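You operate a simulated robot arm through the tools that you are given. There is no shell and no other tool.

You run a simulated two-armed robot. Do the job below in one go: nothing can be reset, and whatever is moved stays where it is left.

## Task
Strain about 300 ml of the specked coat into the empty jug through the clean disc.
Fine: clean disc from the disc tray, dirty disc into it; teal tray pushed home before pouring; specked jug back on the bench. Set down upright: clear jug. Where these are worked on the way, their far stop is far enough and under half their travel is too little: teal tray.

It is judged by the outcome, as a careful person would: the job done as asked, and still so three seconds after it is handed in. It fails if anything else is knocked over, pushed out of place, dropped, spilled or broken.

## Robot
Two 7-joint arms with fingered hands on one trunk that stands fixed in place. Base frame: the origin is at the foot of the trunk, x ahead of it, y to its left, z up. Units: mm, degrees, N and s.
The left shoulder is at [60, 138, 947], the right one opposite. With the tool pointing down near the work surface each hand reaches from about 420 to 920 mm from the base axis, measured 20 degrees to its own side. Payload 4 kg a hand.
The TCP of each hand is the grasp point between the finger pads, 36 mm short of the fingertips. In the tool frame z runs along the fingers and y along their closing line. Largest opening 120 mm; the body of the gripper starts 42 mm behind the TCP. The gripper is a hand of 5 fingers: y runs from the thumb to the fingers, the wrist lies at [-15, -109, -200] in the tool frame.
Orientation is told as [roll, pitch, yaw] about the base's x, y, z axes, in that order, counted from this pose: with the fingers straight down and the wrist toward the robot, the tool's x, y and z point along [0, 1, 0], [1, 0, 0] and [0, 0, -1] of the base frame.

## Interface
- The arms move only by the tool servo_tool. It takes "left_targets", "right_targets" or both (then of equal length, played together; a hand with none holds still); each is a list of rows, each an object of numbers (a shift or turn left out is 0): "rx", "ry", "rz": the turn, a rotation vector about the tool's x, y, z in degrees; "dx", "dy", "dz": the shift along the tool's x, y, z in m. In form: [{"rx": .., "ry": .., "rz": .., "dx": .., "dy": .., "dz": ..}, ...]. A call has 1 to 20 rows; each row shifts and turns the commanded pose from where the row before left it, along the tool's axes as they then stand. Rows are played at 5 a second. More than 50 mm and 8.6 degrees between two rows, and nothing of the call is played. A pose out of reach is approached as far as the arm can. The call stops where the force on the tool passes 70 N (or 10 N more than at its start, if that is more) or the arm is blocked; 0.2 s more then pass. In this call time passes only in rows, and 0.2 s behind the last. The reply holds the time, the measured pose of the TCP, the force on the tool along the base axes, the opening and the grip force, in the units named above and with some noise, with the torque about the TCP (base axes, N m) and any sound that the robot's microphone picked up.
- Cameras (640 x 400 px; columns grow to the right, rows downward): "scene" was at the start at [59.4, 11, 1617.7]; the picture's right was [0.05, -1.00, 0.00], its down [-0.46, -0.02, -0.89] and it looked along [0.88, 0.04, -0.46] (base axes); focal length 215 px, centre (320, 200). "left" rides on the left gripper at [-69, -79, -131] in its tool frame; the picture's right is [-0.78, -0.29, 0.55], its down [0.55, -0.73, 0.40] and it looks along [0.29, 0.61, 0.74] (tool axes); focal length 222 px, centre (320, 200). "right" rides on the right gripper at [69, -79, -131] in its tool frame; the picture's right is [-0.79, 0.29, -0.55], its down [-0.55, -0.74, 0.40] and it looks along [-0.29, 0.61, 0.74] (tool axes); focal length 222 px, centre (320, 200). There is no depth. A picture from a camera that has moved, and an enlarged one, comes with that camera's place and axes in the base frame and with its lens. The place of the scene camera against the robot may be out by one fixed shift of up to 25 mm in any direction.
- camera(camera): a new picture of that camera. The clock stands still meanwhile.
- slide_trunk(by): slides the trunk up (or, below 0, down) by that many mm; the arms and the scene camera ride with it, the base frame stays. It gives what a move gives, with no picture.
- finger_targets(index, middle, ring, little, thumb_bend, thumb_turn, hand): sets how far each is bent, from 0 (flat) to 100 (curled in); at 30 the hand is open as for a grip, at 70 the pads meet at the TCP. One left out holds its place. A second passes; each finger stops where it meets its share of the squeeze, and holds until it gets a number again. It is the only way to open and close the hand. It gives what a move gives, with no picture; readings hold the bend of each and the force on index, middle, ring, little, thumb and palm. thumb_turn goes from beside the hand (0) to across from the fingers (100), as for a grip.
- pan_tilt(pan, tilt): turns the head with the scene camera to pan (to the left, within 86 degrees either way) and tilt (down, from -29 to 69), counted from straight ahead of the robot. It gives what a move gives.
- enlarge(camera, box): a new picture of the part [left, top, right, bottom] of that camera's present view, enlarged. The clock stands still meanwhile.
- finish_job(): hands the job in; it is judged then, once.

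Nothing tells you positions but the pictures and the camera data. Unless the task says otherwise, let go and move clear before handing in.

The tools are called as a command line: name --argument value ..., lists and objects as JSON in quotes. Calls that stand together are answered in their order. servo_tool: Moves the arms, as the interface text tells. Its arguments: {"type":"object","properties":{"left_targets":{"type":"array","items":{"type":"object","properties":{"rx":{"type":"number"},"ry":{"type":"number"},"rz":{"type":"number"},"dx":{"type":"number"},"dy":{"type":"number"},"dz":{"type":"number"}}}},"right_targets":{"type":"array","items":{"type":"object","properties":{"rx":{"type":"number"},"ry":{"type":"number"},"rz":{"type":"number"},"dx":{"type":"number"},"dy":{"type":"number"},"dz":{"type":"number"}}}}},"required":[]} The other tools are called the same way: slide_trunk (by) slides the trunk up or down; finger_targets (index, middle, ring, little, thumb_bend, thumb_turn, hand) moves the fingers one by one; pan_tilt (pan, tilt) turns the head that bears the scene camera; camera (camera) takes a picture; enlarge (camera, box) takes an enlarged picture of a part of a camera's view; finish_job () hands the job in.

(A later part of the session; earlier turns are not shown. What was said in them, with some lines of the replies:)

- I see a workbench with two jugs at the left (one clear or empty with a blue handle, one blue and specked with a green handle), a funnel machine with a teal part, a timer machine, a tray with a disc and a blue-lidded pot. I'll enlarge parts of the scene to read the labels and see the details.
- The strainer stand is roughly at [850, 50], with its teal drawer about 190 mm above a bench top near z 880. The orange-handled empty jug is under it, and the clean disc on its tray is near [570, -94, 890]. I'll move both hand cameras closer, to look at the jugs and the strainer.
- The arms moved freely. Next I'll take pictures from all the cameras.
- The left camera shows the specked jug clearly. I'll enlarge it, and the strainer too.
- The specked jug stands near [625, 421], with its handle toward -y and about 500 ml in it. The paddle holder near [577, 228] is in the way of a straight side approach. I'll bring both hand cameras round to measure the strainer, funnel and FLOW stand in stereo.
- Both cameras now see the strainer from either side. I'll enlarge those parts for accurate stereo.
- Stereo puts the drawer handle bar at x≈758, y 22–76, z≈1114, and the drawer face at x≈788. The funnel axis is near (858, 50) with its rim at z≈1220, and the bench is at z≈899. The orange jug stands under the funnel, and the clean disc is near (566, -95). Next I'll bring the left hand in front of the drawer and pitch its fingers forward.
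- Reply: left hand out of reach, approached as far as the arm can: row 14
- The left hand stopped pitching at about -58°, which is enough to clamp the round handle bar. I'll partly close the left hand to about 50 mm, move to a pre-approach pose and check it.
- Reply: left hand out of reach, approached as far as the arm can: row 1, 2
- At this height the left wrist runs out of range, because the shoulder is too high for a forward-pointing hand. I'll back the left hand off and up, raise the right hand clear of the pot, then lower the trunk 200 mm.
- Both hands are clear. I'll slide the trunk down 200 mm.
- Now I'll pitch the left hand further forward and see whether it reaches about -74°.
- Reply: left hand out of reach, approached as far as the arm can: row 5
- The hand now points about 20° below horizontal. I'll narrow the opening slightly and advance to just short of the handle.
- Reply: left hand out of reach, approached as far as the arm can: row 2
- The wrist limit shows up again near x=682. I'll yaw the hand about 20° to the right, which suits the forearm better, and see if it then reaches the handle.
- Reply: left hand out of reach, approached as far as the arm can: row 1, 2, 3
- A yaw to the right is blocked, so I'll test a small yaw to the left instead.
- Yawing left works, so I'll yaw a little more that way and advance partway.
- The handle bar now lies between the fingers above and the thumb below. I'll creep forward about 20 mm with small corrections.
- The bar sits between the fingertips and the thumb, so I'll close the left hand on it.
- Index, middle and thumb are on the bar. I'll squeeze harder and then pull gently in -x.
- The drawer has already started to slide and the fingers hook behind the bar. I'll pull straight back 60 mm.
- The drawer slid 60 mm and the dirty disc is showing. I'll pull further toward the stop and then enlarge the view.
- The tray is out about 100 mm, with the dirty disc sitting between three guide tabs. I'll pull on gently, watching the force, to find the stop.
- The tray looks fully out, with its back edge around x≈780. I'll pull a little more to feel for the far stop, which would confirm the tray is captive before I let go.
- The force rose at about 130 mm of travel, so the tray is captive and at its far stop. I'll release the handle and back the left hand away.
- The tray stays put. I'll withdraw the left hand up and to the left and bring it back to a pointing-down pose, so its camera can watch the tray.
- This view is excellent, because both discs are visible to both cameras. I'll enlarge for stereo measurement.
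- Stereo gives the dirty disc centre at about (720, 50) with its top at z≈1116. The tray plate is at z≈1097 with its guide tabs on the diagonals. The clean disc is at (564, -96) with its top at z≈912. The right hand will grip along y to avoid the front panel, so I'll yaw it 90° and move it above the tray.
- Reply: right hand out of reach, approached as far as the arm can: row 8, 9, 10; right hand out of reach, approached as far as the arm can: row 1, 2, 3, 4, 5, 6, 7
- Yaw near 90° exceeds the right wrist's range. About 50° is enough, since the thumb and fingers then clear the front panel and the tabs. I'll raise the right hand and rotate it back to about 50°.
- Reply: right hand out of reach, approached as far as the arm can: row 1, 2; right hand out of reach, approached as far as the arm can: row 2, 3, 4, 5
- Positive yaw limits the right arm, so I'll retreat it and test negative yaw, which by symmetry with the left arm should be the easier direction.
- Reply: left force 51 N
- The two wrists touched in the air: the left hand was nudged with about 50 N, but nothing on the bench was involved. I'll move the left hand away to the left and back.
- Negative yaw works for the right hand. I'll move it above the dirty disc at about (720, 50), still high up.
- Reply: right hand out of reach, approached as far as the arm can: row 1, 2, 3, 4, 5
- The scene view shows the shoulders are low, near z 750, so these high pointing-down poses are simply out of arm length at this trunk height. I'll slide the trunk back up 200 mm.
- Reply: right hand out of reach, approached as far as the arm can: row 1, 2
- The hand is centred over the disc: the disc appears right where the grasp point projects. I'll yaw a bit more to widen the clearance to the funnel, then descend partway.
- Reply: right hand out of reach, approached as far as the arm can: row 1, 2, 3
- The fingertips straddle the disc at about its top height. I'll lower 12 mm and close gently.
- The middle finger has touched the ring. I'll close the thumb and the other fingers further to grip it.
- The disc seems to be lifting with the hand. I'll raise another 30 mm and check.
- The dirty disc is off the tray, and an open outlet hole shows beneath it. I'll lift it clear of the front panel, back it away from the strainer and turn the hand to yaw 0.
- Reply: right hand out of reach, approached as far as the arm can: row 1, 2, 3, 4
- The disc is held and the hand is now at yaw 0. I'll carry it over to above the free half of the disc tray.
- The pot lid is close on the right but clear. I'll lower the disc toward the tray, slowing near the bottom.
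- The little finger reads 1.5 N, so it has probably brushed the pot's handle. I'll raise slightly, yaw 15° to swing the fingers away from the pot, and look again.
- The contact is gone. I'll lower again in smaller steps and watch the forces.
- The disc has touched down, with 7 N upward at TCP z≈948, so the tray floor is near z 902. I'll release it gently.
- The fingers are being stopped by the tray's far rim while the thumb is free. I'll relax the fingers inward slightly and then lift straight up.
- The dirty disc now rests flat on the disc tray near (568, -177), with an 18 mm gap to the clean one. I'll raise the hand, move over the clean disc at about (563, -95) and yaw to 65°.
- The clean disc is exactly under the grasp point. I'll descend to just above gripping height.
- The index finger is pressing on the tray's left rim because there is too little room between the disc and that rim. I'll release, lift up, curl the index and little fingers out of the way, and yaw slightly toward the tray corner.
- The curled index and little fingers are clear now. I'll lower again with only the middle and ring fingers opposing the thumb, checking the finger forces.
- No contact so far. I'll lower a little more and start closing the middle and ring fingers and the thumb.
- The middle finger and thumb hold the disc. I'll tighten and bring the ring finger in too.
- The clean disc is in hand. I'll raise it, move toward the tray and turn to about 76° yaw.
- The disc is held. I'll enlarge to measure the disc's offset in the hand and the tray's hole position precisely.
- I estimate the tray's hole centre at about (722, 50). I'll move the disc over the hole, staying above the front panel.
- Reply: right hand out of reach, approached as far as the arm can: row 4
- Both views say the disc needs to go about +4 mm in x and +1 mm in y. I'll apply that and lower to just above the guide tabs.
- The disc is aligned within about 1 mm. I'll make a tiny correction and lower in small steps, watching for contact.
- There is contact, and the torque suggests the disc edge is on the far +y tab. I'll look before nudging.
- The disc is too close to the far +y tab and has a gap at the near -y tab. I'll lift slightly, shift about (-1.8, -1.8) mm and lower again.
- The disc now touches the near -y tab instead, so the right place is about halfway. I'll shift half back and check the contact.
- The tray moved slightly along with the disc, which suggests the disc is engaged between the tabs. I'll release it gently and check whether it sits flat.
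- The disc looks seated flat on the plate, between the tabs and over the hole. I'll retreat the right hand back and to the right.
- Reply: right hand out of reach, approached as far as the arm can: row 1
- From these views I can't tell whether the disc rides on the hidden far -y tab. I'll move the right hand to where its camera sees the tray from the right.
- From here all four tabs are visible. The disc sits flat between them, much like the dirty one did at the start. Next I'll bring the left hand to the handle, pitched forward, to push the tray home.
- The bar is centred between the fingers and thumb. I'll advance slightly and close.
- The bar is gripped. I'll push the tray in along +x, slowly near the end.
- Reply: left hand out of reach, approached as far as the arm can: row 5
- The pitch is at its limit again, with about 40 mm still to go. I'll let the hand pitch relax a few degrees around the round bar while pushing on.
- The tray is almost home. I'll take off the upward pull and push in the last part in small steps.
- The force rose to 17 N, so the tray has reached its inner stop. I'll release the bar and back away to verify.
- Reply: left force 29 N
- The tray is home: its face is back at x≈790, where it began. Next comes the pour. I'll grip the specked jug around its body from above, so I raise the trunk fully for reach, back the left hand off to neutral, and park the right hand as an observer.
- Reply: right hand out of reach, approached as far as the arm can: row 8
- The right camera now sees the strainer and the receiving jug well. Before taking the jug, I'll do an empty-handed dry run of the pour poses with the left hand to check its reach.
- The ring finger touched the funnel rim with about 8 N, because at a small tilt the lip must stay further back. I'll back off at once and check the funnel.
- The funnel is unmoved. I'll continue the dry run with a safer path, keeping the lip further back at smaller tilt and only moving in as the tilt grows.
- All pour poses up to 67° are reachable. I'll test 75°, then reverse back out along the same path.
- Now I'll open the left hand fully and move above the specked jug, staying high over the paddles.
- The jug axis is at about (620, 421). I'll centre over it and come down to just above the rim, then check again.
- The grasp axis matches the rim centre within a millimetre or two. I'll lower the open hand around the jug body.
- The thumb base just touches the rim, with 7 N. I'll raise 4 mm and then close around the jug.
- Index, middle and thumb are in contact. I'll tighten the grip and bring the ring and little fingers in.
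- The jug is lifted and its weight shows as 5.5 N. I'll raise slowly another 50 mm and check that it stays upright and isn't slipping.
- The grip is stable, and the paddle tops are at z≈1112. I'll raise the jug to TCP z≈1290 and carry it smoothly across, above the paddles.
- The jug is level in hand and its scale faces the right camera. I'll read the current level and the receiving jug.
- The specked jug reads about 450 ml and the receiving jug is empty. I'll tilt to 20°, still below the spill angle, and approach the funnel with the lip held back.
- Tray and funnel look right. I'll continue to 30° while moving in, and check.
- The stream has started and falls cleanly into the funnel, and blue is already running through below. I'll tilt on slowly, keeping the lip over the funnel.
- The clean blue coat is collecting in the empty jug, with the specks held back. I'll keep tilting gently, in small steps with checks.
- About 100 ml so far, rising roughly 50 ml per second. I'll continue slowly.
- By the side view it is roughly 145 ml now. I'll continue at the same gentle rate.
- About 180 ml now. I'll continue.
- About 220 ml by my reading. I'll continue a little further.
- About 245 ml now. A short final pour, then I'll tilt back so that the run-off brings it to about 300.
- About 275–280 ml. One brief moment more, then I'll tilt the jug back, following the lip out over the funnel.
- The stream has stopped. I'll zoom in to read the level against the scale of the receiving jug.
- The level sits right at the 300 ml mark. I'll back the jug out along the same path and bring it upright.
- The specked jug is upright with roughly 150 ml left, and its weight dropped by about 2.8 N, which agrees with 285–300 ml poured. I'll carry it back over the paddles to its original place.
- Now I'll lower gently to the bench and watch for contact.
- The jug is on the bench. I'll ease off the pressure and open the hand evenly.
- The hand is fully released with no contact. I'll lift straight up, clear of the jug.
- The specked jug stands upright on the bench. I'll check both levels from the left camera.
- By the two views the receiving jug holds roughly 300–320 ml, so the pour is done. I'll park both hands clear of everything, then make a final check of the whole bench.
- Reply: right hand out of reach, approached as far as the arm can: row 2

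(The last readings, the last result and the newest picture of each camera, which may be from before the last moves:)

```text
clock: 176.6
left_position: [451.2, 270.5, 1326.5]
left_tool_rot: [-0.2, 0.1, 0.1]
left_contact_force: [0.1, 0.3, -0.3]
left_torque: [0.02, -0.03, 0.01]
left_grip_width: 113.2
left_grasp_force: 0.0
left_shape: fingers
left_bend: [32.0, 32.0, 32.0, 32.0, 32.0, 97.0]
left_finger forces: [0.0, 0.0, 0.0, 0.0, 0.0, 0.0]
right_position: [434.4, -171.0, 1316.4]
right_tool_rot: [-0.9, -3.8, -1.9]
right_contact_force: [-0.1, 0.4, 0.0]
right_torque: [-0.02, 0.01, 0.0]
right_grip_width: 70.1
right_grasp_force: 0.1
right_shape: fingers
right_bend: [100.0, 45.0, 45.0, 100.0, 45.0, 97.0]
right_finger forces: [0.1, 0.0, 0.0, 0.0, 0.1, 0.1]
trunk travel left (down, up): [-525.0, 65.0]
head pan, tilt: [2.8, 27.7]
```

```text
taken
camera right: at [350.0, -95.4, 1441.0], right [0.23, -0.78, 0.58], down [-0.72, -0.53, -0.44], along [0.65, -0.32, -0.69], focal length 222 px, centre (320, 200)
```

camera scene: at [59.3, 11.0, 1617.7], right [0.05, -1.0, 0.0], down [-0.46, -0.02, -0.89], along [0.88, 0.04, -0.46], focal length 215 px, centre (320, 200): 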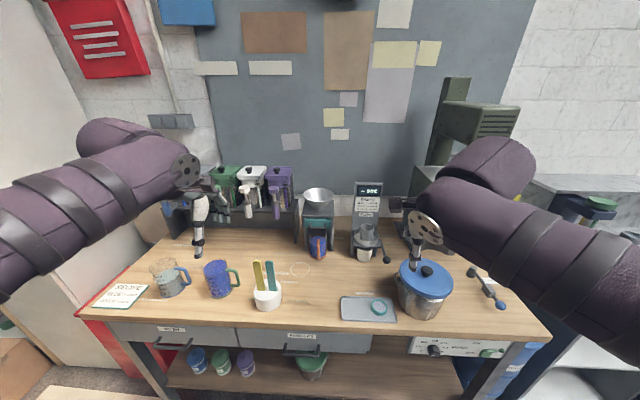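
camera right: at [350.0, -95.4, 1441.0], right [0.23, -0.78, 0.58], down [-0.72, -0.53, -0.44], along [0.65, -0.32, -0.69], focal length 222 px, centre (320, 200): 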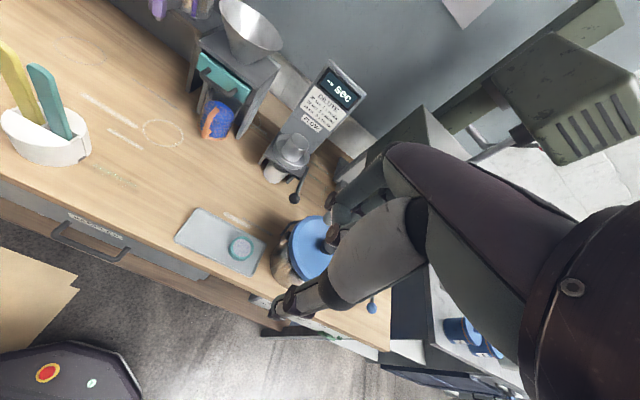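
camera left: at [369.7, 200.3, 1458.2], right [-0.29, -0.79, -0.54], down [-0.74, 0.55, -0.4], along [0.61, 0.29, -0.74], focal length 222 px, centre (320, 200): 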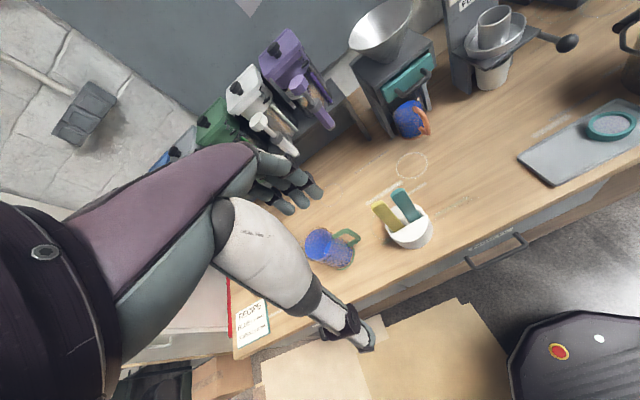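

The bench looks as it did, apart from the changes asked for. I'll compare the drawer and disc tray with the same zooms as at the start.

enlarge --camera "scene" --box '[280, 170, 420, 258]'

enlarge --camera "scene" --box '[320, 250, 540, 388]'

enlarge --camera "scene" --box '[80, 220, 300, 358]'

enlarge --camera "left" --box '[340, 20, 460, 140]'

```text
4.55 times, centred on (350, 214) of scene
camera zoom: at [59.3, 11.0, 1617.7], right [0.05, -1.0, 0.0], down [-0.46, -0.02, -0.89], along [0.88, 0.04, -0.46], focal length 976 px, centre (184, 136)
```

zoom: 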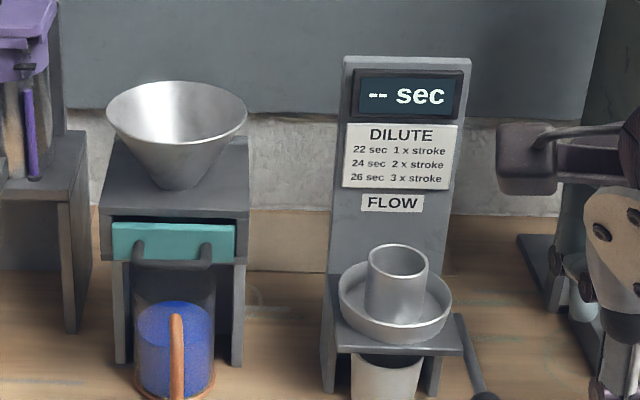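

```text
2.90 times, centred on (430, 319) of scene
camera zoom: at [59.3, 11.0, 1617.7], right [0.05, -1.0, 0.0], down [-0.46, -0.02, -0.89], along [0.88, 0.04, -0.46], focal length 622 px, centre (1, -145)
```

zoom: 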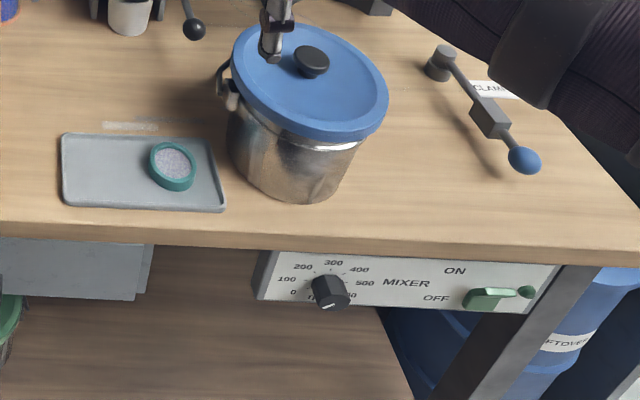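

```text
2.90 times, centred on (190, 289) of scene
camera zoom: at [59.3, 11.0, 1617.7], right [0.05, -1.0, 0.0], down [-0.46, -0.02, -0.89], along [0.88, 0.04, -0.46], focal length 622 px, centre (697, -58)
```

zoom: 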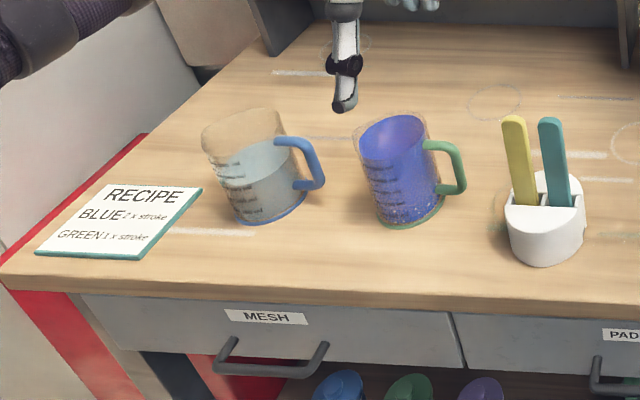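

```text
3.33 times, centred on (400, 80) of left
camera zoom: at [369.7, 200.3, 1458.2], right [-0.29, -0.79, -0.54], down [-0.74, 0.55, -0.4], along [0.61, 0.29, -0.74], focal length 740 px, centre (53, 600)
```

zoom: 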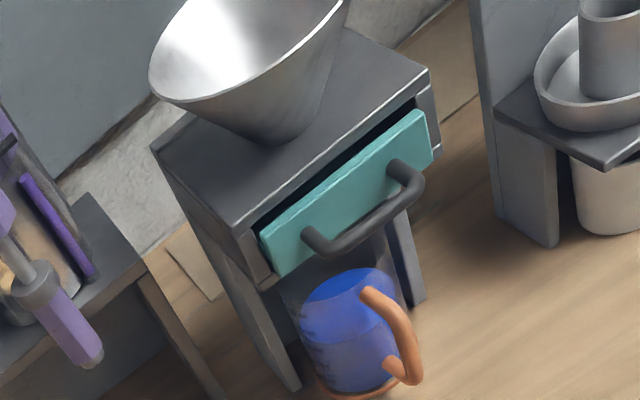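

The drawer matches its home position at the start. The dirty disc lies on the disc tray, and the receiving jug holds about 300 ml of clean coat. The specked jug is upright on the bench, nothing else has moved, and both hands are clear, so I'm handing the job in.

finish_job

```text
The job is handed in.
```

I strained about 300 ml of the specked coat into the empty jug through the clean disc, and the job is handed in. From one side the jug's scale read about 300 ml, and from the other nearer 340. My best estimate is 300–320 ml.

- **Discs:** the clean disc is in the teal tray, between its guide tabs but about 2 mm off where the old one sat. The dirty disc is on the disc tray.
- **Teal tray:** I pulled it to its far stop for the swap and pushed it home before pouring. The final picture shows it exactly where it started.
- **Specked jug:** it is back upright on the bench in its old place, with roughly 150 ml left.
- **Clear jug:** it was not needed and is where it was.

Along the way, a finger pressed on the disc tray's rim, another brushed the funnel rim, and one probably touched the pot handle. In the final pictures none of them has visibly moved. I saw nothing spilled, dropped or knocked over, and both hands were clear before I handed in.
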